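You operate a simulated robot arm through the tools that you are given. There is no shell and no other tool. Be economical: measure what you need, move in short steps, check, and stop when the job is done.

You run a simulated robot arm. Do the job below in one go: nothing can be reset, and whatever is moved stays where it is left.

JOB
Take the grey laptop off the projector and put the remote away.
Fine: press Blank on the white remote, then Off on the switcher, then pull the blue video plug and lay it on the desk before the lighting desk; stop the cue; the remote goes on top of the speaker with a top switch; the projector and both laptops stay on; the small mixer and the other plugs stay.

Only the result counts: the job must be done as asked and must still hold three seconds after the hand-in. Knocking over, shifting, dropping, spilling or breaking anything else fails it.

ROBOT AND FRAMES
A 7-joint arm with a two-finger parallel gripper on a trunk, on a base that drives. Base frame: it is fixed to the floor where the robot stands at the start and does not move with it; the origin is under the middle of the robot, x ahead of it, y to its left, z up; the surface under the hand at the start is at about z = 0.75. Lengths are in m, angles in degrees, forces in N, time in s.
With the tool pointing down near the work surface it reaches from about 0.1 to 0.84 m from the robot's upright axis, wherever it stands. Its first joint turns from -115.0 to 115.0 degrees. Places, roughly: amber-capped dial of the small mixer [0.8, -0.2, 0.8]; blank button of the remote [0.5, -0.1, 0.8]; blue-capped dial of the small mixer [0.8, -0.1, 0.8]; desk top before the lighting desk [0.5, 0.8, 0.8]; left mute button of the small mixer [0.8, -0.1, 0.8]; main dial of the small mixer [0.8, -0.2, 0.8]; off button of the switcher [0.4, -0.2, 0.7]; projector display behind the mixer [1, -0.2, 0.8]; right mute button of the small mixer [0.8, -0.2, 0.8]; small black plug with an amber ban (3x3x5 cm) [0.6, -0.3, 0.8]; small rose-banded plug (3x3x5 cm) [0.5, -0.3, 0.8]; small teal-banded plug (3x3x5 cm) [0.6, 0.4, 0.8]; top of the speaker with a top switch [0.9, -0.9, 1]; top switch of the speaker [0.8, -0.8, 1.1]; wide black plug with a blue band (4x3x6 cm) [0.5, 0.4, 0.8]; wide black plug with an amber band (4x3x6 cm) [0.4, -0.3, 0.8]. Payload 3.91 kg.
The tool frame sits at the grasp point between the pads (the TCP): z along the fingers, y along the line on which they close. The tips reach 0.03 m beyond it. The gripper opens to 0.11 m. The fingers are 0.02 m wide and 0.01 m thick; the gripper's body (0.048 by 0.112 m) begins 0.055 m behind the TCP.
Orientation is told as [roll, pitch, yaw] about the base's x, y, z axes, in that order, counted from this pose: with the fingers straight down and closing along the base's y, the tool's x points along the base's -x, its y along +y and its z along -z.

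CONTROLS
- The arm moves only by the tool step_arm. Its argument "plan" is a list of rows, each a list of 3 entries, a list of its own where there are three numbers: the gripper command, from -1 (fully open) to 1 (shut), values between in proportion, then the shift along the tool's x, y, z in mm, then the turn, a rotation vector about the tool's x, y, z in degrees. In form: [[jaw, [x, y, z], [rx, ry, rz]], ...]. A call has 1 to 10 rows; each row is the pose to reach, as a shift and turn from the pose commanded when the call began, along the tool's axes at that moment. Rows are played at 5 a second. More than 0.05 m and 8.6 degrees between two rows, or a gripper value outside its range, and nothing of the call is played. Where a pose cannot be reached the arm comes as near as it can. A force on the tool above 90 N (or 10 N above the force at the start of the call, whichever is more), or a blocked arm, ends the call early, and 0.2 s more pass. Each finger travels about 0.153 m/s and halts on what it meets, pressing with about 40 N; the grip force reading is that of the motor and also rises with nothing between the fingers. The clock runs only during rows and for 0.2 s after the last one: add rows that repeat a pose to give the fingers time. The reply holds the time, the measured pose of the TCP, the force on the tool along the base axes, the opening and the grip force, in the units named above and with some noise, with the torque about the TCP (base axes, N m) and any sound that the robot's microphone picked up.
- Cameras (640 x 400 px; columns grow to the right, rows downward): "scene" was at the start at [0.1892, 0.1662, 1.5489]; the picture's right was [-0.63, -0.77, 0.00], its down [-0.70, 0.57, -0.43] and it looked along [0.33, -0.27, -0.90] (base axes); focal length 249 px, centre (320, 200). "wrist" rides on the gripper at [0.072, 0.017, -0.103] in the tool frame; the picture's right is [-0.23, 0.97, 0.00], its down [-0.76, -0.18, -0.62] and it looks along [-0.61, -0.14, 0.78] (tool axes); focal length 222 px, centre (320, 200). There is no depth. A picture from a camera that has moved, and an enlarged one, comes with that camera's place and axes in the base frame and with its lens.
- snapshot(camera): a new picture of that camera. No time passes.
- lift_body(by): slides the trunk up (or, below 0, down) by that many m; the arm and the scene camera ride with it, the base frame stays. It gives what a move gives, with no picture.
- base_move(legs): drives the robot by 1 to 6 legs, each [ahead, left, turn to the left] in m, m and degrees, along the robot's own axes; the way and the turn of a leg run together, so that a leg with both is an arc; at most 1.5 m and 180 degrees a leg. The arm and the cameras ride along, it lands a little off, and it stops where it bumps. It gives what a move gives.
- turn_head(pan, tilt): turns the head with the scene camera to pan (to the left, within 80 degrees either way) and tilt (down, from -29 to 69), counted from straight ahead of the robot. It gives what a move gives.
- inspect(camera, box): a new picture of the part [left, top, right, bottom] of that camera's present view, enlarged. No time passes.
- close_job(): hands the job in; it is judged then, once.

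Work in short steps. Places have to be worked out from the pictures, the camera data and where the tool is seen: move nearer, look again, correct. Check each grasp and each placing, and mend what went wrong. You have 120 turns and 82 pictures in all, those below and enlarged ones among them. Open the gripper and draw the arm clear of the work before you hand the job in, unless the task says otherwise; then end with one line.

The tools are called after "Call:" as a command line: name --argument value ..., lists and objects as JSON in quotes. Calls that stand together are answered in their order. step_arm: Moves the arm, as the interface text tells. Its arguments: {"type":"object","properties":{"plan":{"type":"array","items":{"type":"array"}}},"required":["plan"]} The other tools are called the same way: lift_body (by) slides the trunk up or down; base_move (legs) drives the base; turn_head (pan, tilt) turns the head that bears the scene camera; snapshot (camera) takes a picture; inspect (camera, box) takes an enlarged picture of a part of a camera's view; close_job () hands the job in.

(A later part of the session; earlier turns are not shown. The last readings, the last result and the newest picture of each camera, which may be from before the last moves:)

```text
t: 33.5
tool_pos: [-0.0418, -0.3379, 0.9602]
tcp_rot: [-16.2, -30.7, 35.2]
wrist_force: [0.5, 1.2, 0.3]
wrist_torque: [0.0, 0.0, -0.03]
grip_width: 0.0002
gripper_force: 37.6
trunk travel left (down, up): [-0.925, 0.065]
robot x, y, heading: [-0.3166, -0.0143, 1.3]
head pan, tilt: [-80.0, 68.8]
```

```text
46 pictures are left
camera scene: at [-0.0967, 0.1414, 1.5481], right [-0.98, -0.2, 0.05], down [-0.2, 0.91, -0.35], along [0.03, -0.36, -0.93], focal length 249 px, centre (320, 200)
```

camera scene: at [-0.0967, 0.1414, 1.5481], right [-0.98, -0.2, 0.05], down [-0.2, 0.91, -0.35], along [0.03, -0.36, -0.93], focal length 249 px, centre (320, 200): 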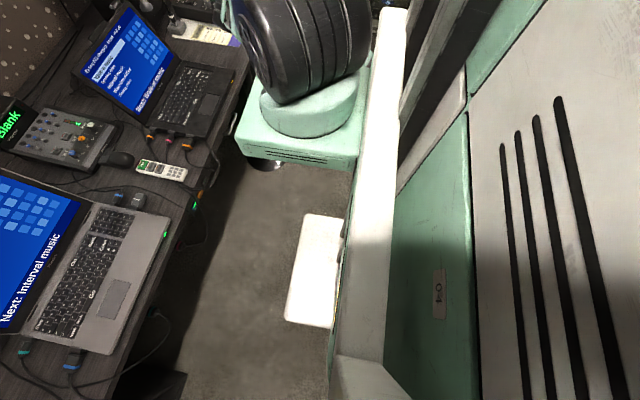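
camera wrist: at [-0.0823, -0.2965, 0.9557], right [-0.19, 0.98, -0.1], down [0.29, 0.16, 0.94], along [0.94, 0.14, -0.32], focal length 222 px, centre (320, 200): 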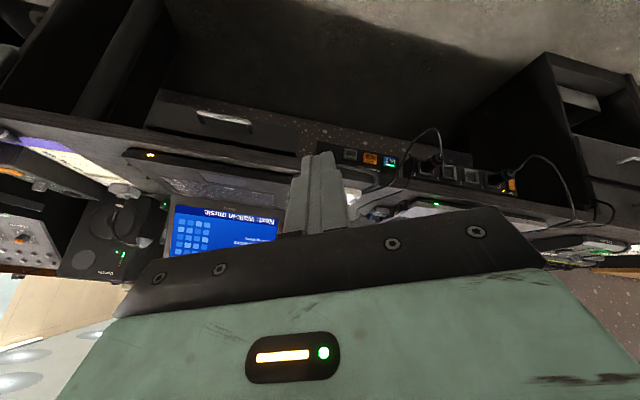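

The hand is now steadier. I try the base forward again, a short leg.

Call:
base_move --legs '[[0.08, 0, 0]]'

Call:
turn_head --pan -60 --tilt 25

Call:
snapshot --camera "scene"

Call:
snapshot --camera "wrist"

```text
t: 34.3
tool_pos: [-0.1222, -0.3461, 0.955]
tcp_rot: [-16.5, -30.2, 37.3]
wrist_force: [-6.3, -13.3, -0.8]
wrist_torque: [1.04, -0.52, 1.28]
grip_width: 0.0
gripper_force: 37.6
trunk travel left (down, up): [-0.925, 0.065]
robot x, y, heading: [-0.3045, -0.015, 1.7]
head pan, tilt: [-80.0, 68.8]
stopped in leg 1: the robot was blocked; the commanded pose is now the measured one
```

```text
t: 35.4
tool_pos: [-0.1225, -0.3464, 0.9563]
tcp_rot: [-16.1, -29.9, 36.9]
wrist_force: [-2.6, -20.3, 11.3]
wrist_torque: [2.19, 0.48, 1.42]
grip_width: 0.0
gripper_force: 37.5
trunk travel left (down, up): [-0.925, 0.065]
robot x, y, heading: [-0.305, -0.013, 1.6]
head pan, tilt: [-60.0, 25.0]
```

```text
45 pictures are left
camera scene: at [-0.0585, 0.1159, 1.6058], right [-0.85, -0.52, 0.03], down [-0.26, 0.36, -0.9], along [0.46, -0.77, -0.44], focal length 249 px, centre (320, 200)
```

scene: 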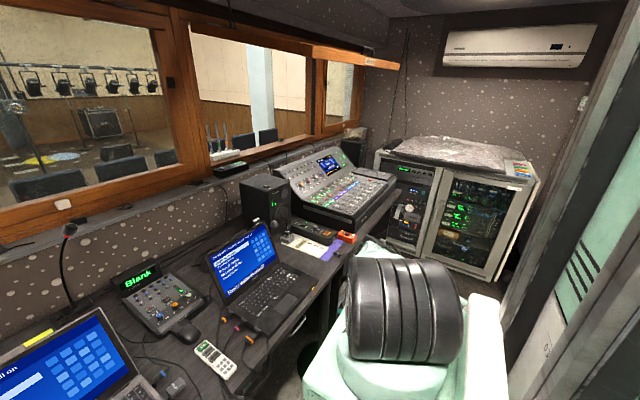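

```text
44 pictures are left
camera wrist: at [-0.2382, -0.3753, 1.0031], right [-0.3, 0.95, -0.12], down [0.27, 0.2, 0.94], along [0.92, 0.25, -0.31], focal length 222 px, centre (320, 200)
```

wrist: 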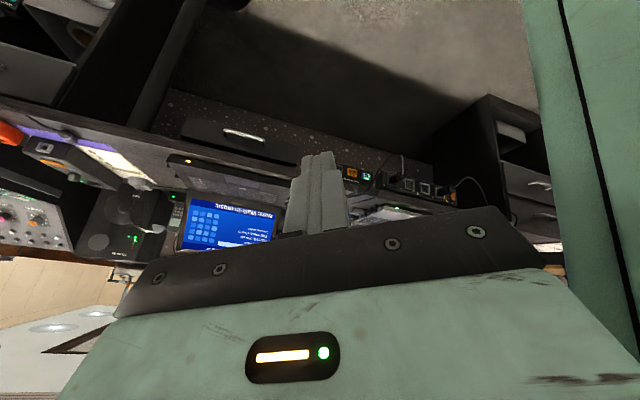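

The tilt drops steadily (4.4° → 2°) as the base creeps forward, so the rear is sliding off something. I continue forward.

Call:
base_move --legs '[[0.06, 0, 0]]'

Call:
base_move --legs '[[0.06, 0, 0]]'

```text
t: 36.1
tool_pos: [-0.1862, -0.3532, 0.9507]
tcp_rot: [-18.0, -30.5, 39.1]
wrist_force: [1.0, 0.5, -0.5]
wrist_torque: [-0.05, 0.05, -0.05]
grip_width: 0.0
gripper_force: 37.4
trunk travel left (down, up): [-0.925, 0.065]
robot x, y, heading: [-0.2931, -0.0203, 1.6]
head pan, tilt: [-60.0, 25.0]
stopped in leg 1: the robot was blocked; the commanded pose is now the measured one
```

```text
t: 37.0
tool_pos: [-0.1307, -0.3477, 0.9496]
tcp_rot: [-17.9, -31.3, 38.4]
wrist_force: [-1.0, -1.7, 0.9]
wrist_torque: [0.11, -0.05, 0.14]
grip_width: 0.0003
gripper_force: 37.2
trunk travel left (down, up): [-0.925, 0.065]
robot x, y, heading: [-0.2367, -0.0109, 1.8]
head pan, tilt: [-60.0, 25.0]
```

The robot is free again at x=-0.237. I now bring the hand away from the robot's side and forward into open space.

Call:
step_arm --plan '[[1, [11, -28, -10], [0, 0, 0]], [1, [22, -56, -20], [0, 0, 0]], [1, [-2, -80, -9], [0, 0, 0]], [1, [-26, -104, 2], [0, 0, 0]], [1, [-50, -128, 12], [0, 0, 0]], [1, [-86, -152, 36], [0, 0, 0]], [1, [-122, -177, 61], [0, 0, 0]]]'

Call:
snapshot --camera "scene"

```text
refused: row 7 steps farther than a row can; nothing moved
```

```text
43 pictures are left
camera scene: at [-0.0561, 0.1175, 1.6042], right [-0.85, -0.53, 0.0], down [-0.22, 0.36, -0.91], along [0.48, -0.77, -0.42], focal length 249 px, centre (320, 200)
```

scene: 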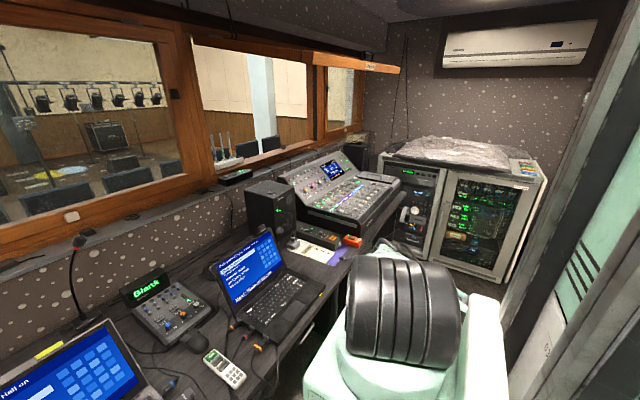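

Level again (tilt gone) and everything on the desk is unchanged. I repeat the move with shorter rows.

Call:
step_arm --plan '[[1, [11, -28, -10], [0, 0, 0]], [1, [22, -56, -20], [0, 0, 0]], [1, [-2, -80, -9], [0, 0, 0]], [1, [-26, -104, 2], [0, 0, 0]], [1, [-50, -128, 12], [0, 0, 0]], [1, [-74, -144, 28], [0, 0, 0]], [1, [-98, -160, 44], [0, 0, 0]], [1, [-122, -177, 61], [0, 0, 0]]]'

Call:
snapshot --camera "wrist"

```text
t: 38.9
tool_pos: [0.0665, -0.4298, 1.009]
tcp_rot: [-18.0, -31.3, 38.3]
wrist_force: [-0.4, -0.9, -0.7]
wrist_torque: [0.01, 0.0, -0.02]
grip_width: 0.0
gripper_force: 37.4
trunk travel left (down, up): [-0.925, 0.065]
robot x, y, heading: [-0.2398, -0.0071, 1.7]
head pan, tilt: [-60.0, 25.0]
```

```text
42 pictures are left
camera wrist: at [-0.0499, -0.4603, 1.052], right [-0.3, 0.94, -0.14], down [0.23, 0.21, 0.95], along [0.93, 0.25, -0.28], focal length 222 px, centre (320, 200)
```

wrist: 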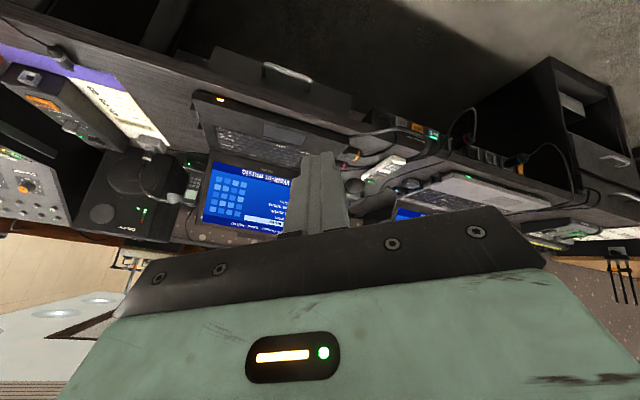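

The arm obeys exactly now. I turn the tool to point horizontally forward (towards the desk face) while moving to about (0.25, -0.20, 0.90).

Call:
step_arm --plan '[[1, [-24, 17, 25], [2.32, -6.53, 3.5]], [1, [-48, 34, 50], [4.65, -13.07, 7.0]], [1, [-72, 51, 75], [6.97, -19.6, 10.5]], [1, [-96, 68, 100], [9.3, -26.1, 14.0]], [1, [-120, 86, 124], [11.6, -32.7, 17.5]], [1, [-144, 103, 149], [13.95, -39.2, 21.0]], [1, [-168, 120, 174], [16.3, -45.7, 24.5]], [1, [-192, 137, 199], [18.6, -52.3, 28.0]], [1, [-192, 137, 199], [18.6, -52.3, 28.0]]]'

```text
t: 40.9
tool_pos: [0.2478, -0.1985, 0.9112]
tcp_rot: [153.5, -89.6, -153.7]
wrist_force: [-1.3, 0.8, -1.0]
wrist_torque: [-0.01, 0.0, -0.03]
grip_width: 0.0001
gripper_force: 37.7
trunk travel left (down, up): [-0.925, 0.065]
robot x, y, heading: [-0.2409, -0.0141, 1.9]
head pan, tilt: [-60.0, 25.0]
```

Tool is horizontal. I lower it in front of the desk to z≈0.69, keeping tips at x≈0.26, clear of the cable loop.

Call:
step_arm --plan '[[1, [40, 10, -8], [0, 0, 0]], [1, [80, 20, -12], [0, 0, 0]], [1, [120, 30, -12], [0, 0, 0]], [1, [160, 30, -12], [0, 0, 0]], [1, [200, 30, -12], [0, 0, 0]], [1, [219, 30, -12], [0, 0, 0]], [1, [219, 30, -12], [0, 0, 0]]]'

Call:
snapshot --camera "wrist"

```text
t: 41.5
tool_pos: [0.2714, -0.2856, 0.8665]
tcp_rot: [-116.1, -78.4, 112.7]
wrist_force: [0.0, 0.8, 0.4]
wrist_torque: [0.0, -0.04, 0.01]
grip_width: 0.0
gripper_force: 37.8
trunk travel left (down, up): [-0.925, 0.065]
robot x, y, heading: [-0.2375, -0.0125, 1.7]
head pan, tilt: [-60.0, 25.0]
stopped in row 3: the arm was blocked; the commanded pose is now the measured one
```

```text
41 pictures are left
camera wrist: at [0.1739, -0.277, 0.7845], right [0.05, 1.0, 0.05], down [-0.69, 0.0, 0.72], along [0.72, -0.07, 0.69], focal length 222 px, centre (320, 200)
```

wrist: 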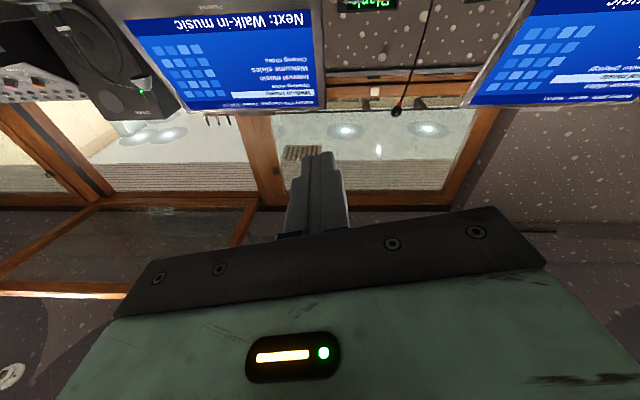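

Blocked: probably the wrist against the arm's own carriage. I go back up, straighten the tool and will lower the trunk instead.

Call:
step_arm --plan '[[1, [-30, 20, -7], [0, 0, 0]], [1, [-55, 45, -14], [-1.8, 2.4, 5.2]], [1, [-76, 71, -19], [-3.6, 4.8, 10.5]], [1, [-76, 71, -19], [-3.6, 4.8, 10.5]]]'

Call:
lift_body --by -0.12

```text
t: 42.5
tool_pos: [0.2481, -0.1979, 0.924]
tcp_rot: [62.6, -89.5, -62.2]
wrist_force: [0.1, 0.5, -0.4]
wrist_torque: [0.03, 0.01, -0.02]
grip_width: 0.0
gripper_force: 37.8
trunk travel left (down, up): [-0.925, 0.065]
robot x, y, heading: [-0.2403, -0.0102, 1.9]
head pan, tilt: [-60.0, 25.0]
```

```text
t: 44.0
tool_pos: [0.2483, -0.1978, 0.8039]
tcp_rot: [60.5, -89.5, -60.3]
wrist_force: [-0.7, 0.1, 0.0]
wrist_torque: [-0.01, 0.01, -0.01]
grip_width: 0.0
gripper_force: 38.0
trunk travel left (down, up): [-0.805, 0.185]
robot x, y, heading: [-0.2413, -0.0145, 1.7]
head pan, tilt: [-60.0, 25.0]
```

Call:
step_arm --plan '[[1, [0, 15, -8], [0, 0, 0]], [1, [0, 29, -16], [0, 0, 0]]]'

Call:
lift_body --by -0.112

Call:
snapshot --camera "wrist"

Call:
turn_head --pan -30 --tilt 50

Call:
snapshot --camera "scene"

```text
t: 44.8
tool_pos: [0.2438, -0.1951, 0.8144]
tcp_rot: [-120.8, -87.2, 119.7]
wrist_force: [-0.2, 1.1, 0.8]
wrist_torque: [0.03, -0.03, -0.02]
grip_width: 0.0002
gripper_force: 38.1
trunk travel left (down, up): [-0.805, 0.185]
robot x, y, heading: [-0.2359, -0.0107, 1.8]
head pan, tilt: [-60.0, 25.0]
stopped in row 2: the arm was blocked; the commanded pose is now the measured one
```

```text
t: 46.3
tool_pos: [0.2451, -0.1949, 0.7025]
tcp_rot: [-121.4, -87.2, 120.4]
wrist_force: [-0.1, -0.6, 0.8]
wrist_torque: [0.01, 0.05, 0.0]
grip_width: 0.0
gripper_force: 37.3
trunk travel left (down, up): [-0.693, 0.297]
robot x, y, heading: [-0.2372, -0.0123, 1.6]
head pan, tilt: [-60.0, 25.0]
```

```text
40 pictures are left
camera wrist: at [0.1429, -0.1788, 0.6278], right [0.01, 0.98, 0.19], down [-0.64, -0.14, 0.75], along [0.76, -0.13, 0.63], focal length 222 px, centre (320, 200)
```

wrist: 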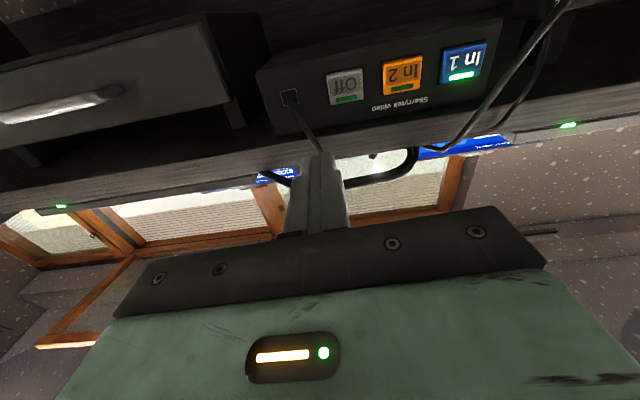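

```text
t: 47.2
tool_pos: [0.244, -0.1949, 0.7033]
tcp_rot: [-121.5, -87.2, 120.6]
wrist_force: [-0.6, 0.2, -0.6]
wrist_torque: [-0.01, -0.05, 0.01]
grip_width: 0.0003
gripper_force: 37.9
trunk travel left (down, up): [-0.693, 0.297]
robot x, y, heading: [-0.24, -0.0087, 1.9]
head pan, tilt: [-30.0, 50.0]
```

```text
39 pictures are left
camera scene: at [-0.0366, 0.1595, 1.3347], right [-0.47, -0.88, 0.0], down [-0.67, 0.36, -0.64], along [0.57, -0.3, -0.77], focal length 249 px, centre (320, 200)
```

scene: 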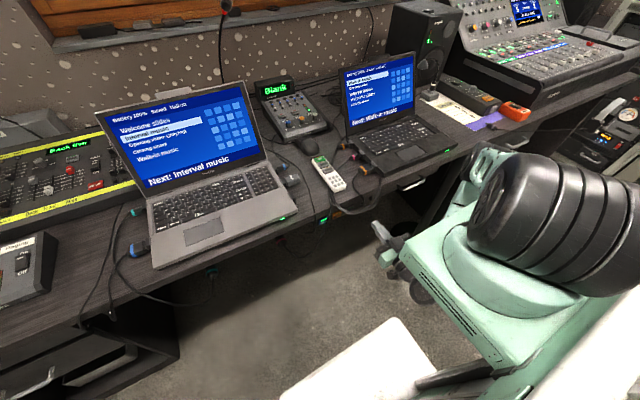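

A clear view: Off triangulates to (0.364, -0.168, 0.684), only In 1 is lit. I align y and z while easing forward, still short of the desk.

Call:
step_arm --plan '[[1, [6, 9, 10], [0, 0, 0]], [1, [13, 18, 20], [0, 0, 0]], [1, [19, 27, 30], [0, 0, 0]], [1, [19, 27, 45], [0, 0, 0]], [1, [19, 27, 45], [0, 0, 0]]]'

Call:
snapshot --camera "wrist"

```text
t: 48.6
tool_pos: [0.2883, -0.2127, 0.689]
tcp_rot: [-116.9, -85.3, 110.7]
wrist_force: [0.4, 0.8, -0.5]
wrist_torque: [0.03, -0.01, -0.02]
grip_width: 0.0002
gripper_force: 37.5
trunk travel left (down, up): [-0.693, 0.297]
robot x, y, heading: [-0.2386, -0.0121, 1.9]
head pan, tilt: [-30.0, 50.0]
stopped in row 5: the arm was blocked; the commanded pose is now the measured one
```

```text
38 pictures are left
camera wrist: at [0.1896, -0.1896, 0.6121], right [0.1, 0.98, 0.15], down [-0.66, -0.05, 0.75], along [0.74, -0.18, 0.64], focal length 222 px, centre (320, 200)
```

wrist: 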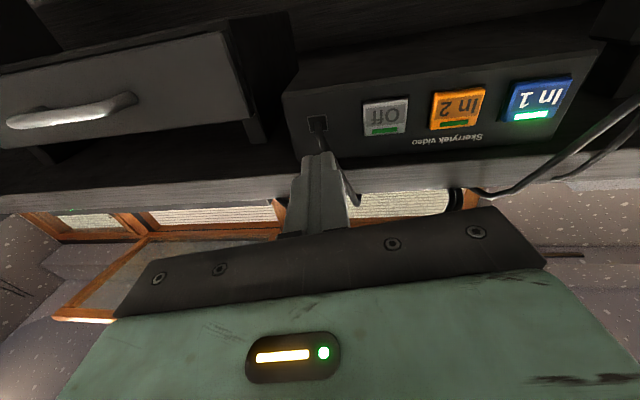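

The arm is limited leftward by its own carriage, so I use the base: back 2 cm, left ~4.8 cm, and trunk down 6 mm.

Call:
base_move --legs '[[-0.02, 0, 0], [0, 0.048, 0]]'

Call:
lift_body --by -0.006

Call:
snapshot --camera "wrist"

```text
t: 49.4
tool_pos: [0.2862, -0.2148, 0.6889]
tcp_rot: [-117.0, -85.2, 110.8]
wrist_force: [0.0, -0.1, -0.4]
wrist_torque: [-0.02, -0.03, 0.02]
grip_width: 0.0002
gripper_force: 37.6
trunk travel left (down, up): [-0.693, 0.297]
robot x, y, heading: [-0.2437, -0.0157, 2.0]
head pan, tilt: [-30.0, 50.0]
stopped in leg 1: the robot was blocked; the commanded pose is now the measured one
```

```text
t: 49.9
tool_pos: [0.2863, -0.2132, 0.6832]
tcp_rot: [-117.0, -85.1, 110.7]
wrist_force: [0.8, -0.5, 1.2]
wrist_torque: [-0.01, -0.04, -0.02]
grip_width: 0.0
gripper_force: 37.6
trunk travel left (down, up): [-0.687, 0.303]
robot x, y, heading: [-0.2403, -0.0136, 1.7]
head pan, tilt: [-30.0, 50.0]
```

```text
37 pictures are left
camera wrist: at [0.1867, -0.1904, 0.6063], right [0.1, 0.98, 0.15], down [-0.66, -0.05, 0.75], along [0.74, -0.18, 0.65], focal length 222 px, centre (320, 200)
```

wrist: 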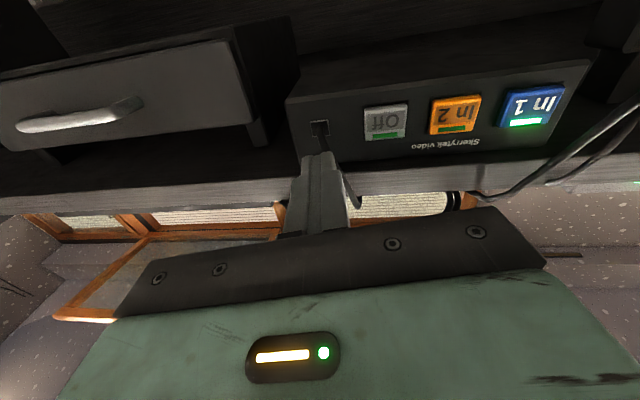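

Backward is blocked just behind us; sideways I go half the way first and look.

Call:
base_move --legs '[[0, 0.046, 0]]'

Call:
snapshot --camera "wrist"

```text
t: 50.6
tool_pos: [0.286, -0.2096, 0.6833]
tcp_rot: [-117.0, -85.1, 110.8]
wrist_force: [-0.1, -0.6, -0.2]
wrist_torque: [0.05, -0.04, -0.02]
grip_width: 0.0001
gripper_force: 37.3
trunk travel left (down, up): [-0.687, 0.303]
robot x, y, heading: [-0.2469, -0.01, 1.6]
head pan, tilt: [-30.0, 50.0]
stopped in leg 1: the robot was blocked; the commanded pose is now the measured one
```

```text
36 pictures are left
camera wrist: at [0.1872, -0.1864, 0.6065], right [0.1, 0.98, 0.15], down [-0.66, -0.05, 0.75], along [0.74, -0.18, 0.65], focal length 222 px, centre (320, 200)
```

wrist: 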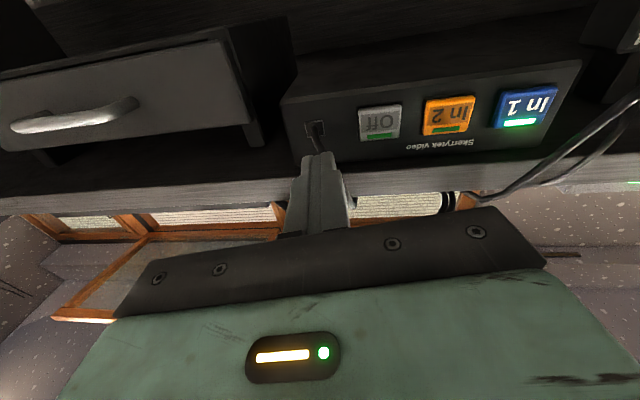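

Sideways is blocked too. A turn to the left of 5° would bring the tool to the right y and also point it straight; I lower the trunk first so the fingers swing under the cable and switcher.

Call:
lift_body --by -0.09

Call:
base_move --legs '[[0, 0, 4.5]]'

Call:
snapshot --camera "wrist"

```text
t: 51.9
tool_pos: [0.2864, -0.2091, 0.5943]
tcp_rot: [-117.1, -85.2, 110.9]
wrist_force: [0.7, 0.3, -0.2]
wrist_torque: [0.01, 0.0, 0.01]
grip_width: 0.0004
gripper_force: 38.1
trunk travel left (down, up): [-0.597, 0.393]
robot x, y, heading: [-0.2423, -0.0095, 1.8]
head pan, tilt: [-30.0, 50.0]
```

```text
t: 52.8
tool_pos: [0.3007, -0.1668, 0.5922]
tcp_rot: [-117.2, -85.1, 115.5]
wrist_force: [-0.3, -0.3, -0.1]
wrist_torque: [-0.02, 0.01, -0.01]
grip_width: 0.0
gripper_force: 38.0
trunk travel left (down, up): [-0.597, 0.393]
robot x, y, heading: [-0.2413, -0.0104, 6.6]
head pan, tilt: [-30.0, 50.0]
```

```text
35 pictures are left
camera wrist: at [0.1997, -0.1515, 0.5165], right [0.02, 0.99, 0.15], down [-0.66, -0.1, 0.75], along [0.75, -0.12, 0.65], focal length 222 px, centre (320, 200)
```

wrist: 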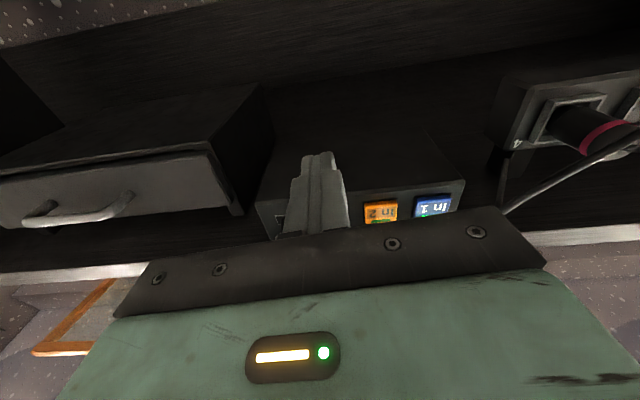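

Aligned in y (-0.167). I raise the trunk back so the tip is at z≈0.683 in front of Off.

Call:
lift_body --by 0.091

Call:
snapshot --camera "wrist"

```text
t: 54.0
tool_pos: [0.3009, -0.1662, 0.6845]
tcp_rot: [-117.1, -85.0, 115.3]
wrist_force: [-0.1, -0.8, 0.2]
wrist_torque: [0.0, 0.04, 0.01]
grip_width: 0.0002
gripper_force: 37.3
trunk travel left (down, up): [-0.688, 0.302]
robot x, y, heading: [-0.2411, -0.0099, 6.4]
head pan, tilt: [-30.0, 50.0]
```

```text
34 pictures are left
camera wrist: at [0.1996, -0.1516, 0.6075], right [0.02, 0.99, 0.15], down [-0.66, -0.1, 0.75], along [0.75, -0.12, 0.65], focal length 222 px, centre (320, 200)
```

wrist: 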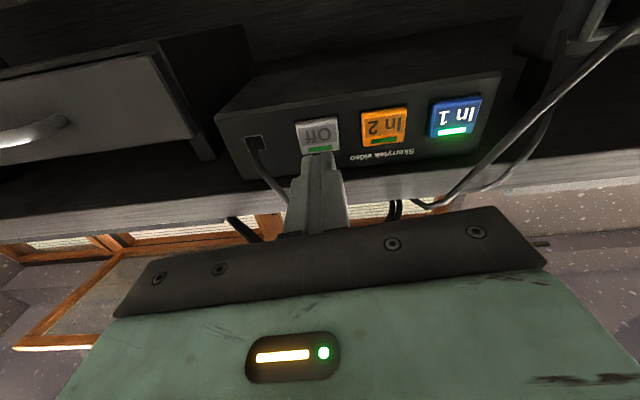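

Off is dead ahead of the tip. I advance along the tool axis: 24 mm, then small steps.

Call:
step_arm --plan '[[1, [0, 0, 12], [0, 0, 0]], [1, [1, 1, 24], [0, 0, 0]], [1, [2, 1, 29], [0, 0, 0]], [1, [2, 1, 32], [0, 0, 0]]]'

```text
t: 55.0
tool_pos: [0.3323, -0.166, 0.6847]
tcp_rot: [-117.2, -85.2, 115.6]
wrist_force: [-0.7, -0.4, 0.6]
wrist_torque: [-0.02, -0.02, 0.04]
grip_width: 0.0
gripper_force: 38.0
trunk travel left (down, up): [-0.688, 0.302]
robot x, y, heading: [-0.2435, -0.0085, 6.3]
head pan, tilt: [-30.0, 50.0]
heard: click
```

A click. I look before backing off.

Call:
snapshot --camera "wrist"

```text
33 pictures are left
camera wrist: at [0.2316, -0.1514, 0.6072], right [0.02, 0.99, 0.15], down [-0.66, -0.1, 0.75], along [0.76, -0.12, 0.65], focal length 222 px, centre (320, 200)
```

wrist: 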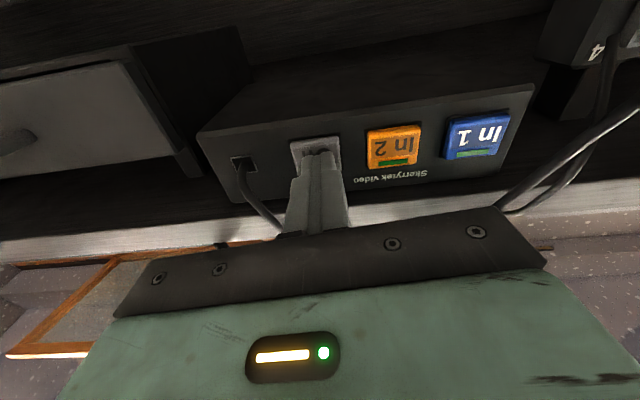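

In 1's light is out, so Off took. I back off, duck below the cable, and turn the base right to bring the hand out from under the loop.

Call:
step_arm --plan '[[1, [0, 0, -10], [0, 0, 0]], [1, [0, 0, -24], [0, 0, 0]], [1, [0, 0, -34], [0, 0, 0]]]'

Call:
lift_body --by -0.09

Call:
base_move --legs '[[0, 0, -14]]'

Call:
snapshot --camera "wrist"

```text
t: 55.8
tool_pos: [0.303, -0.1678, 0.6851]
tcp_rot: [-119.5, -84.5, 117.9]
wrist_force: [-0.6, -0.8, 0.5]
wrist_torque: [-0.04, 0.02, -0.02]
grip_width: 0.0
gripper_force: 37.5
trunk travel left (down, up): [-0.688, 0.302]
robot x, y, heading: [-0.2457, -0.0134, 6.5]
head pan, tilt: [-30.0, 50.0]
```

```text
t: 57.1
tool_pos: [0.2996, -0.1696, 0.5934]
tcp_rot: [-117.8, -84.7, 116.1]
wrist_force: [0.2, -0.4, 0.1]
wrist_torque: [-0.03, 0.0, 0.0]
grip_width: 0.0
gripper_force: 37.4
trunk travel left (down, up): [-0.598, 0.392]
robot x, y, heading: [-0.2449, -0.0108, 6.5]
head pan, tilt: [-30.0, 50.0]
```

```text
t: 58.1
tool_pos: [0.2832, -0.2456, 0.594]
tcp_rot: [-118.0, -84.4, 109.2]
wrist_force: [0.4, 0.4, -0.1]
wrist_torque: [-0.01, 0.01, 0.0]
grip_width: 0.0
gripper_force: 37.6
trunk travel left (down, up): [-0.598, 0.392]
robot x, y, heading: [-0.2383, -0.0212, -0.3]
head pan, tilt: [-30.0, 50.0]
stopped in leg 1: the robot was blocked; the commanded pose is now the measured one
```

```text
32 pictures are left
camera wrist: at [0.1852, -0.2195, 0.5175], right [0.14, 0.98, 0.14], down [-0.67, -0.01, 0.74], along [0.73, -0.2, 0.65], focal length 222 px, centre (320, 200)
```

wrist: 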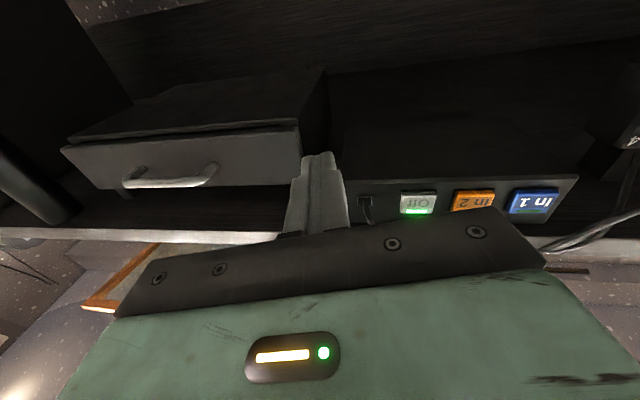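

Off is now lit green. The turn was blocked part-way; I move the hand right and back with the arm before raising.

Call:
step_arm --plan '[[1, [0, -30, -8], [0, 0, 0]], [1, [0, -60, -16], [0, 0, 0]], [1, [0, -90, -24], [0, 0, 0]], [1, [0, -90, -24], [0, 0, 0]]]'

```text
t: 59.1
tool_pos: [0.2452, -0.3299, 0.6017]
tcp_rot: [-118.1, -84.5, 109.2]
wrist_force: [-0.4, -0.7, -0.5]
wrist_torque: [0.01, 0.04, -0.02]
grip_width: 0.0001
gripper_force: 38.0
trunk travel left (down, up): [-0.598, 0.392]
robot x, y, heading: [-0.2415, -0.0181, -0.5]
head pan, tilt: [-30.0, 50.0]
```

Clear of the loop (tips at x≈0.275, y≈-0.335). I raise the trunk back to its original height.

Call:
lift_body --by 0.327

Call:
turn_head --pan 0 --tilt 55

Call:
snapshot --camera "scene"

```text
t: 62.4
tool_pos: [0.2447, -0.3281, 0.9289]
tcp_rot: [-118.0, -84.5, 109.1]
wrist_force: [0.2, -0.2, 0.7]
wrist_torque: [0.02, -0.02, -0.01]
grip_width: 0.0001
gripper_force: 37.1
trunk travel left (down, up): [-0.925, 0.065]
robot x, y, heading: [-0.2436, -0.0189, -0.6]
head pan, tilt: [-30.0, 50.0]
```

```text
t: 63.3
tool_pos: [0.2443, -0.3285, 0.9286]
tcp_rot: [-118.0, -84.6, 109.1]
wrist_force: [-0.7, 0.9, -0.1]
wrist_torque: [0.0, -0.04, 0.0]
grip_width: 0.0001
gripper_force: 38.0
trunk travel left (down, up): [-0.925, 0.065]
robot x, y, heading: [-0.2374, -0.0211, -0.8]
head pan, tilt: [0.0, 55.0]
```

```text
31 pictures are left
camera scene: at [-0.0225, 0.1837, 1.5601], right [-0.01, -1.0, 0.0], down [-0.82, 0.01, -0.57], along [0.57, -0.01, -0.82], focal length 249 px, centre (320, 200)
```

scene: 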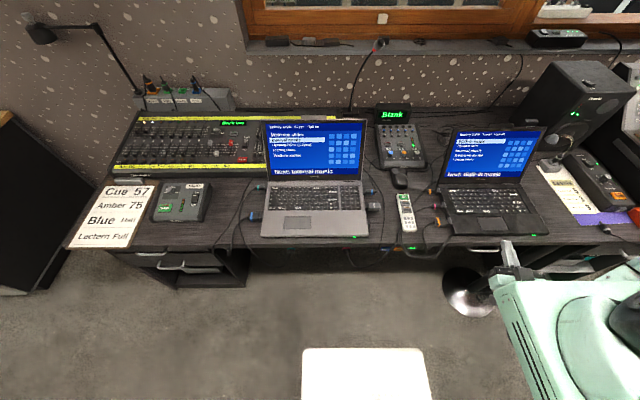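

Overview is clear. I zoom into the area around the blue plug and before the lighting desk.

Call:
inspect --camera "scene" --box '[60, 140, 300, 290]'

```text
2.67 times, centred on (180, 215) of scene
camera zoom: at [-0.0225, 0.1837, 1.5601], right [-0.01, -1.0, 0.0], down [-0.82, 0.01, -0.57], along [0.57, -0.01, -0.82], focal length 664 px, centre (693, 160)
```

zoom: 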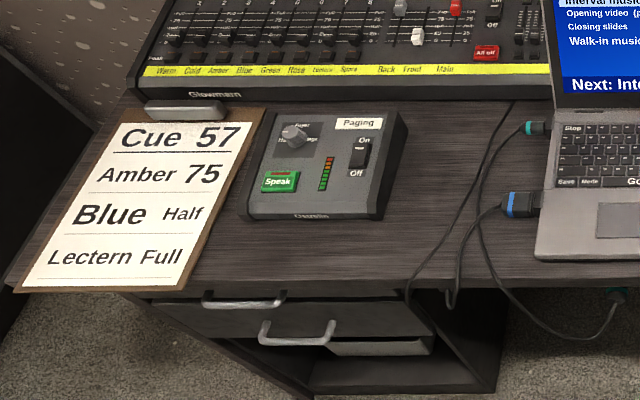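

Free area lies right of the Paging unit, y≈0.50–0.60. The blue plug is at about (0.46, 0.43). I drive forward a bit and then left so that it is straight ahead.

Call:
base_move --legs '[[0.12, 0, 0.8], [0, 0.38, 0]]'

Call:
step_arm --plan '[[1, [-15, 0, 0], [4.41, 5.61, 4.65]], [1, [-30, 0, 0], [8.82, 11.22, 9.3]], [1, [-45, 0, 0], [13.23, 16.83, 13.95]], [1, [-60, 0, 0], [17.64, 22.44, 18.6]], [1, [-75, 0, 0], [22.05, 28.05, 23.25]], [1, [-90, 0, 0], [26.46, 33.66, 27.9]], [1, [-100, 0, 0], [30.87, 39.27, 32.55]], [1, [-100, 0, 0], [30.87, 39.27, 32.55]]]'

```text
t: 66.5
tool_pos: [0.3679, 0.0546, 0.9287]
tcp_rot: [-118.1, -84.5, 110.3]
wrist_force: [-0.1, -0.2, 0.1]
wrist_torque: [0.01, -0.02, 0.01]
grip_width: 0.0002
gripper_force: 37.2
trunk travel left (down, up): [-0.925, 0.065]
robot x, y, heading: [-0.1227, 0.3595, 0.3]
head pan, tilt: [0.0, 55.0]
```

```text
t: 68.3
tool_pos: [0.3842, 0.0519, 1.0026]
tcp_rot: [22.3, -45.0, -63.6]
wrist_force: [0.1, 0.6, 0.4]
wrist_torque: [-0.03, 0.01, 0.03]
grip_width: 0.0
gripper_force: 37.5
out of reach, approached as far as the arm can: row 6, 7, 8
trunk travel left (down, up): [-0.925, 0.065]
robot x, y, heading: [-0.1216, 0.3558, 0.6]
head pan, tilt: [0.0, 55.0]
```

Partly turned (reach limit up high). I finish turning the tool down with the fingers closing along x, while moving left over the laptop's keyboard side at safe height.

Call:
step_arm --plan '[[1, [20, 23, -7], [3.9, 4.9, 4.2]], [1, [41, 47, -13], [7.8, 9.7, 8.4]], [1, [61, 70, -20], [11.7, 14.6, 12.6]], [1, [82, 94, -27], [15.5, 19.5, 16.8]], [1, [102, 117, -34], [19.4, 24.3, 20.9]], [1, [123, 140, -40], [23.3, 29.2, 25.1]], [1, [143, 164, -47], [27.2, 34.0, 29.3]], [1, [164, 187, -54], [31.1, 38.9, 33.5]], [1, [164, 187, -54], [31.1, 38.9, 33.5]]]'

Call:
snapshot --camera "wrist"

```text
t: 70.3
tool_pos: [0.4298, 0.3018, 0.9729]
tcp_rot: [0.2, -0.1, -89.8]
wrist_force: [0.2, 0.1, -0.4]
wrist_torque: [-0.02, -0.03, -0.04]
grip_width: 0.0002
gripper_force: 37.8
out of reach, approached as far as the arm can: row 1, 2
trunk travel left (down, up): [-0.925, 0.065]
robot x, y, heading: [-0.1242, 0.3557, 0.3]
head pan, tilt: [0.0, 55.0]
```

```text
29 pictures are left
camera wrist: at [0.4468, 0.3757, 1.0763], right [0.97, -0.23, 0.0], down [-0.18, -0.76, 0.62], along [-0.14, -0.61, -0.78], focal length 222 px, centre (320, 200)
```

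wrist: 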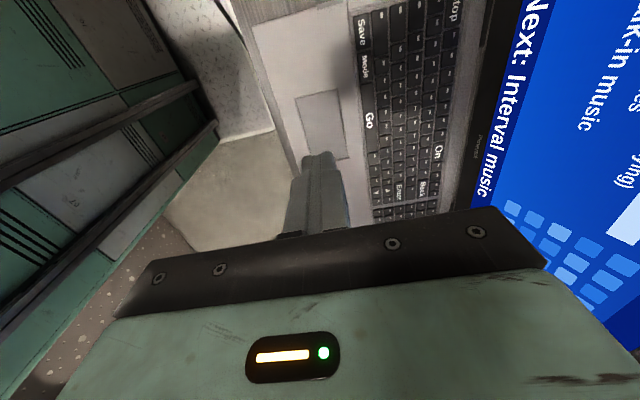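

The tool is down with fingers along x, and the Stop key is near (0.58, 0.354). I move past the plug (y≈0.50) with the gripper opening to view it.

Call:
step_arm --plan '[[0, [45, 6, 5], [0, 0, 0]], [-0.5, [90, 12, 10], [0, 0, 0]], [-0.5, [135, 18, 15], [0, 0, 0]], [-0.5, [180, 26, 20], [0, 0, 0]], [-0.5, [200, 26, 20], [0, 0, 0]], [-0.5, [200, 26, 20], [0, 0, 0]]]'

Call:
snapshot --camera "wrist"

```text
t: 71.7
tool_pos: [0.4555, 0.5038, 0.9533]
tcp_rot: [0.2, -0.1, -89.9]
wrist_force: [-0.2, 1.0, 0.3]
wrist_torque: [0.0, 0.0, -0.02]
grip_width: 0.0826
gripper_force: 0.0
trunk travel left (down, up): [-0.925, 0.065]
robot x, y, heading: [-0.1189, 0.3563, 0.3]
head pan, tilt: [0.0, 55.0]
```

```text
28 pictures are left
camera wrist: at [0.4716, 0.5767, 1.056], right [0.97, -0.22, 0.0], down [-0.18, -0.76, 0.63], along [-0.14, -0.61, -0.78], focal length 222 px, centre (320, 200)
```

wrist: 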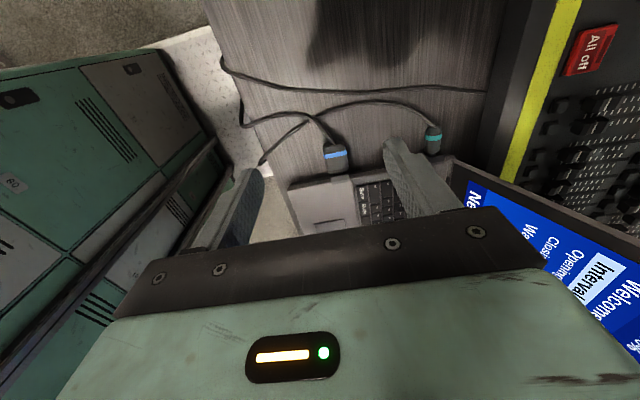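

Call:
inspect --camera "wrist" --box '[265, 90, 405, 190]'

```text
4.00 times, centred on (335, 140) of wrist
camera zoom: at [0.4716, 0.5767, 1.056], right [0.97, -0.22, 0.0], down [-0.18, -0.76, 0.63], along [-0.14, -0.61, -0.78], focal length 888 px, centre (260, 440)
```

zoom: 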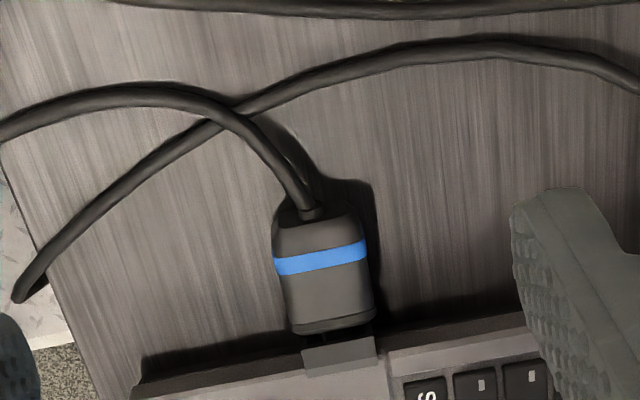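

The plug body spans y 0.402–0.446 at x≈0.4605. I descend over it, stopping with tips about 1 cm above the desk, and check.

Call:
step_arm --plan '[[-0.5, [-40, 3, 15], [0, 0, 0]], [-0.5, [-79, 5, 40], [0, 0, 0]], [-0.5, [-79, 5, 85], [0, 0, 0]], [-0.5, [-79, 5, 125], [0, 0, 0]], [-0.5, [-79, 5, 155], [0, 0, 0]], [-0.5, [-79, 5, 155], [0, 0, 0]]]'

Call:
snapshot --camera "wrist"

```text
t: 73.1
tool_pos: [0.4598, 0.4245, 0.7959]
tcp_rot: [0.3, -0.2, -89.8]
wrist_force: [-0.1, 0.0, -0.1]
wrist_torque: [-0.01, 0.0, -0.01]
grip_width: 0.0827
gripper_force: 0.1
trunk travel left (down, up): [-0.925, 0.065]
robot x, y, heading: [-0.1233, 0.3552, 0.5]
head pan, tilt: [0.0, 55.0]
```

```text
26 pictures are left
camera wrist: at [0.4765, 0.4977, 0.9004], right [0.97, -0.22, 0.0], down [-0.18, -0.76, 0.62], along [-0.14, -0.61, -0.78], focal length 222 px, centre (320, 200)
```

wrist: 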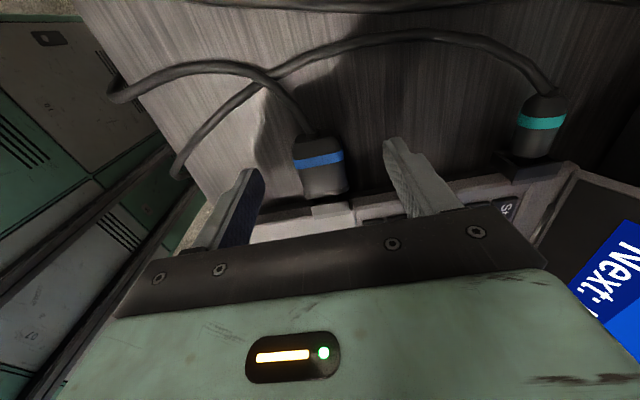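

The plug lies centred between the fingers. I lower 11 mm and close gently.

Call:
step_arm --plan '[[-0.5, [0, 0, 6], [0, 0, 0]], [-0.5, [0, 0, 11], [0, 0, 0]], [0.2, [0, 0, 11], [0, 0, 0]], [0.8, [0, 0, 11], [0, 0, 0]], [0.8, [0, 0, 11], [0, 0, 0]], [0.8, [0, 0, 11], [0, 0, 0]]]'

```text
t: 74.5
tool_pos: [0.461, 0.4242, 0.7861]
tcp_rot: [0.2, -0.3, -89.8]
wrist_force: [-0.7, -0.2, 0.1]
wrist_torque: [0.01, 0.08, -0.1]
grip_width: 0.0346
gripper_force: 39.9
trunk travel left (down, up): [-0.925, 0.065]
robot x, y, heading: [-0.1223, 0.3582, 0.4]
head pan, tilt: [0.0, 55.0]
```

Gripped (34.6 mm). I pull straight out along +y.

Call:
step_arm --plan '[[0.8, [8, 0, 0], [0, 0, 0]], [0.8, [16, 0, 0], [0, 0, 0]], [0.8, [26, 0, 0], [0, 0, 0]], [0.8, [40, 0, 0], [0, 0, 0]], [0.8, [40, 0, -10], [0, 0, 0]]]'

Call:
snapshot --camera "wrist"

```text
t: 75.7
tool_pos: [0.4603, 0.4637, 0.7945]
tcp_rot: [0.1, -0.2, -89.8]
wrist_force: [0.0, -0.8, -0.4]
wrist_torque: [-0.03, 0.02, 0.0]
grip_width: 0.0346
gripper_force: 40.2
trunk travel left (down, up): [-0.925, 0.065]
robot x, y, heading: [-0.1216, 0.3562, 0.4]
head pan, tilt: [0.0, 55.0]
```

```text
25 pictures are left
camera wrist: at [0.4763, 0.5374, 0.9], right [0.97, -0.22, 0.0], down [-0.18, -0.76, 0.62], along [-0.14, -0.61, -0.78], focal length 222 px, centre (320, 200)
```

wrist: 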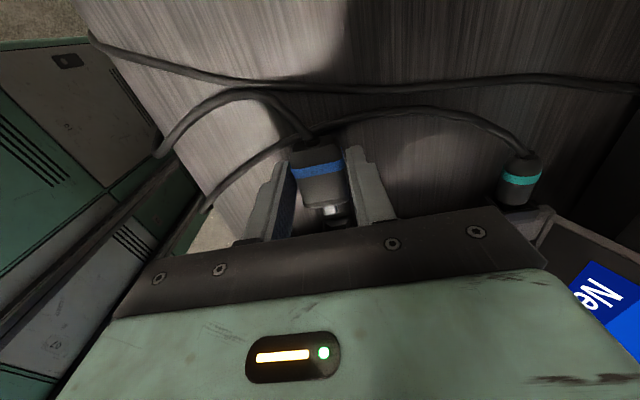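

The plug is out. I lift 4 cm and carry it over the loose cables to the free spot right of the Paging unit (≈0.42, 0.565).

Call:
step_arm --plan '[[0.8, [0, 0, -25], [0, 0, 0]], [0.8, [5, -5, -50], [0, 0, 0]], [0.8, [40, -20, -50], [0, 0, 0]], [0.8, [75, -32, -50], [0, 0, 0]], [0.8, [101, -40, -50], [0, 0, 0]], [0.8, [101, -40, -50], [0, 0, 0]]]'

Call:
snapshot --camera "wrist"

Call:
snapshot --camera "scene"

```text
t: 77.1
tool_pos: [0.4212, 0.5662, 0.8464]
tcp_rot: [0.2, -0.3, -89.8]
wrist_force: [0.3, -0.6, 0.2]
wrist_torque: [-0.01, 0.02, -0.03]
grip_width: 0.0349
gripper_force: 39.9
trunk travel left (down, up): [-0.925, 0.065]
robot x, y, heading: [-0.1224, 0.3529, 0.6]
head pan, tilt: [0.0, 55.0]
```

```text
24 pictures are left
camera wrist: at [0.4377, 0.6393, 0.9501], right [0.97, -0.22, 0.0], down [-0.18, -0.76, 0.63], along [-0.14, -0.61, -0.78], focal length 222 px, centre (320, 200)
```

wrist: 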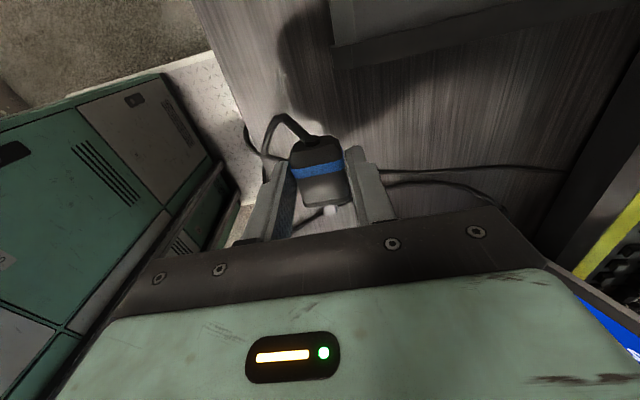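

```text
23 pictures are left
camera scene: at [0.0916, 0.5632, 1.5601], right [0.01, -1.0, 0.0], down [-0.82, -0.01, -0.57], along [0.57, 0.0, -0.82], focal length 249 px, centre (320, 200)
```

scene: 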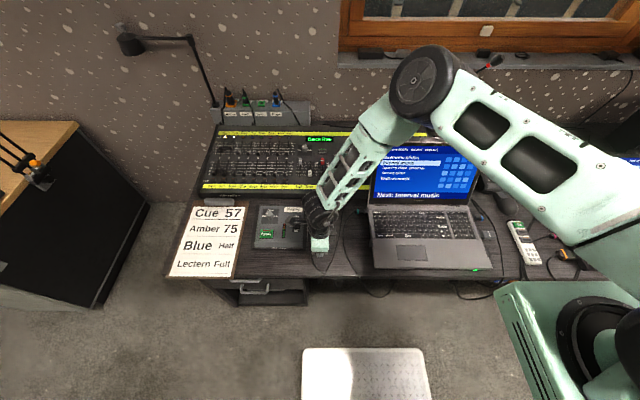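

The spot is clear of the Paging unit (its edge is at y≈0.606). I lower gently.

Call:
step_arm --plan '[[0.8, [0, 0, 30], [0, 0, 0]], [0.8, [0, 0, 52], [0, 0, 0]], [0.8, [0, 0, 57], [0, 0, 0]], [0.8, [0, 0, 60], [0, 0, 0]]]'

```text
t: 78.1
tool_pos: [0.4223, 0.5629, 0.7851]
tcp_rot: [0.1, -0.1, -89.8]
wrist_force: [-0.4, -0.3, 0.9]
wrist_torque: [-0.01, 0.0, -0.01]
grip_width: 0.0349
gripper_force: 39.7
trunk travel left (down, up): [-0.925, 0.065]
robot x, y, heading: [-0.1217, 0.3539, 0.3]
head pan, tilt: [0.0, 55.0]
```

Call:
step_arm --plan '[[0.8, [0, 0, 1], [0, 0, 0]], [0.8, [0, 0, 2], [0, 0, 0]], [0.8, [0, 0, 3], [0, 0, 0]]]'

Call:
inspect --camera "wrist" --box '[220, 90, 420, 240]'

```text
t: 78.9
tool_pos: [0.4226, 0.5637, 0.7832]
tcp_rot: [0.1, -0.2, -89.8]
wrist_force: [-0.8, -1.6, 5.5]
wrist_torque: [-0.11, 0.14, 0.03]
grip_width: 0.0351
gripper_force: 40.0
trunk travel left (down, up): [-0.925, 0.065]
robot x, y, heading: [-0.1204, 0.3567, 0.3]
head pan, tilt: [0.0, 55.0]
```

```text
2.67 times, centred on (320, 165) of wrist
camera zoom: at [0.4375, 0.6371, 0.8868], right [0.97, -0.22, 0.0], down [-0.18, -0.76, 0.62], along [-0.14, -0.61, -0.78], focal length 592 px, centre (320, 293)
```

zoom: 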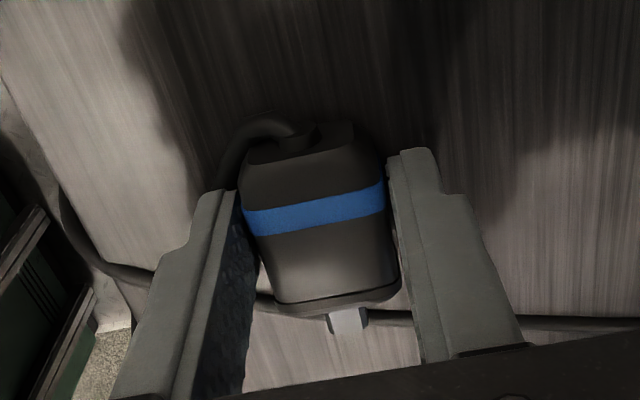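

Contact at 5.5 N, so it sits on the desk. I open moderately and lift away.

Call:
step_arm --plan '[[0.2, [0, 0, 2], [0, 0, 0]], [0.0, [0, 0, 2], [0, 0, 0]], [0.0, [0, 0, 2], [0, 0, 0]], [0.0, [0, 0, -20], [0, 0, 0]], [0.0, [0, 0, -60], [0, 0, 0]], [0.0, [0, 0, -105], [0, 0, 0]], [0.0, [0, 0, -150], [0, 0, 0]], [0.0, [0, 0, -150], [0, 0, 0]]]'

Call:
snapshot --camera "wrist"

```text
t: 80.7
tool_pos: [0.4225, 0.5661, 0.932]
tcp_rot: [0.2, -0.3, -89.8]
wrist_force: [1.1, -0.9, 0.0]
wrist_torque: [0.03, 0.03, 0.02]
grip_width: 0.0552
gripper_force: 0.0
trunk travel left (down, up): [-0.925, 0.065]
robot x, y, heading: [-0.1235, 0.3533, 0.5]
head pan, tilt: [0.0, 55.0]
```

```text
21 pictures are left
camera wrist: at [0.4376, 0.6394, 1.0361], right [0.97, -0.22, 0.0], down [-0.18, -0.76, 0.62], along [-0.14, -0.61, -0.78], focal length 222 px, centre (320, 200)
```

wrist: 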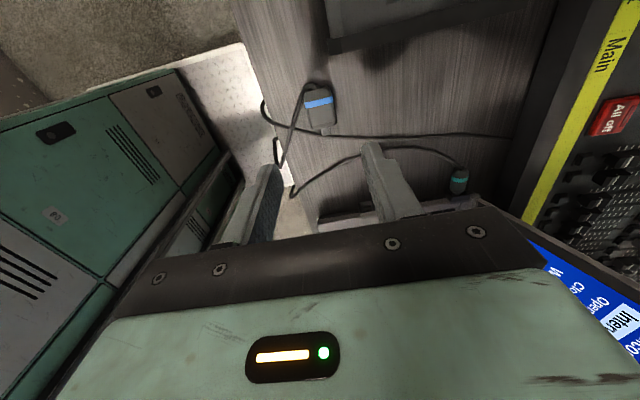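

The plug lies on the desk between the Paging unit and the laptop. Next is Stop on the grey laptop: I close the jaws, turn the tool back to yaw 0 and hover in front of the key.

Call:
step_arm --plan '[[1, [-20, 8, -3], [0, 0, -8.5]], [1, [-41, 16, -6], [0, 0, -17]], [1, [-62, 23, -9], [0, 0, -25.5]], [1, [-82, 31, -12], [0, 0, -34]], [1, [-103, 39, -15], [0, 0, -42.5]], [1, [-124, 47, -18], [0, 0, -51]], [1, [-144, 55, -21], [0, 0, -59.5]], [1, [-165, 62, -24], [0, 0, -68]], [1, [-185, 70, -27], [0, 0, -76.5]], [1, [-206, 78, -30], [0, 0, -85]]]'

Call:
step_arm --plan '[[1, [0, 0, 0], [0, 0, -4.8]], [1, [0, 0, 0], [0, 0, -4.8]]]'

Call:
snapshot --camera "wrist"

```text
t: 82.9
tool_pos: [0.498, 0.3601, 0.9635]
tcp_rot: [-0.2, -0.1, -4.7]
wrist_force: [-0.5, 0.7, -0.3]
wrist_torque: [0.01, -0.02, 0.01]
grip_width: 0.0001
gripper_force: 37.8
trunk travel left (down, up): [-0.925, 0.065]
robot x, y, heading: [-0.1214, 0.3555, 0.3]
head pan, tilt: [0.0, 55.0]
```

```text
t: 83.5
tool_pos: [0.4977, 0.3594, 0.963]
tcp_rot: [-0.2, -0.3, 0.1]
wrist_force: [-0.6, -0.4, -0.5]
wrist_torque: [-0.01, -0.01, 0.01]
grip_width: 0.0
gripper_force: 37.6
trunk travel left (down, up): [-0.925, 0.065]
robot x, y, heading: [-0.1209, 0.3561, 0.3]
head pan, tilt: [0.0, 55.0]
```

```text
20 pictures are left
camera wrist: at [0.4253, 0.377, 1.0678], right [0.23, 0.97, 0.0], down [0.76, -0.18, 0.63], along [0.61, -0.14, -0.78], focal length 222 px, centre (320, 200)
```

wrist: 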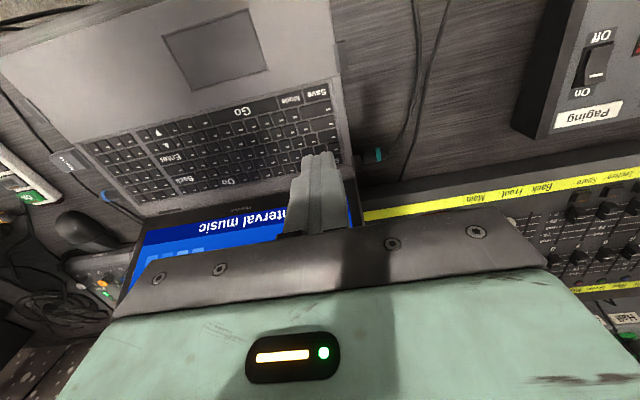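

The fingertip hides the key; I shift 6 cm right to see it.

Call:
step_arm --plan '[[1, [0, -30, 0], [0, 0, 0]], [1, [15, -60, 0], [0, 0, 0]], [1, [15, -60, 0], [0, 0, 0]]]'

Call:
inspect --camera "wrist" --box '[320, 60, 480, 180]'

```text
t: 84.3
tool_pos: [0.4807, 0.2989, 0.9623]
tcp_rot: [-0.2, -0.2, 0.1]
wrist_force: [0.6, 0.2, -0.9]
wrist_torque: [0.02, 0.0, -0.01]
grip_width: 0.0
gripper_force: 37.4
trunk travel left (down, up): [-0.925, 0.065]
robot x, y, heading: [-0.1223, 0.3588, 0.4]
head pan, tilt: [0.0, 55.0]
```

```text
3.33 times, centred on (400, 120) of wrist
camera zoom: at [0.4085, 0.3167, 1.0666], right [0.23, 0.97, 0.0], down [0.76, -0.18, 0.63], along [0.61, -0.14, -0.78], focal length 740 px, centre (53, 467)
```

zoom: 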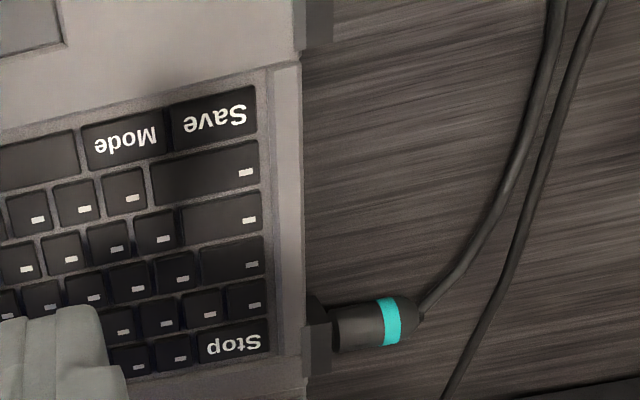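

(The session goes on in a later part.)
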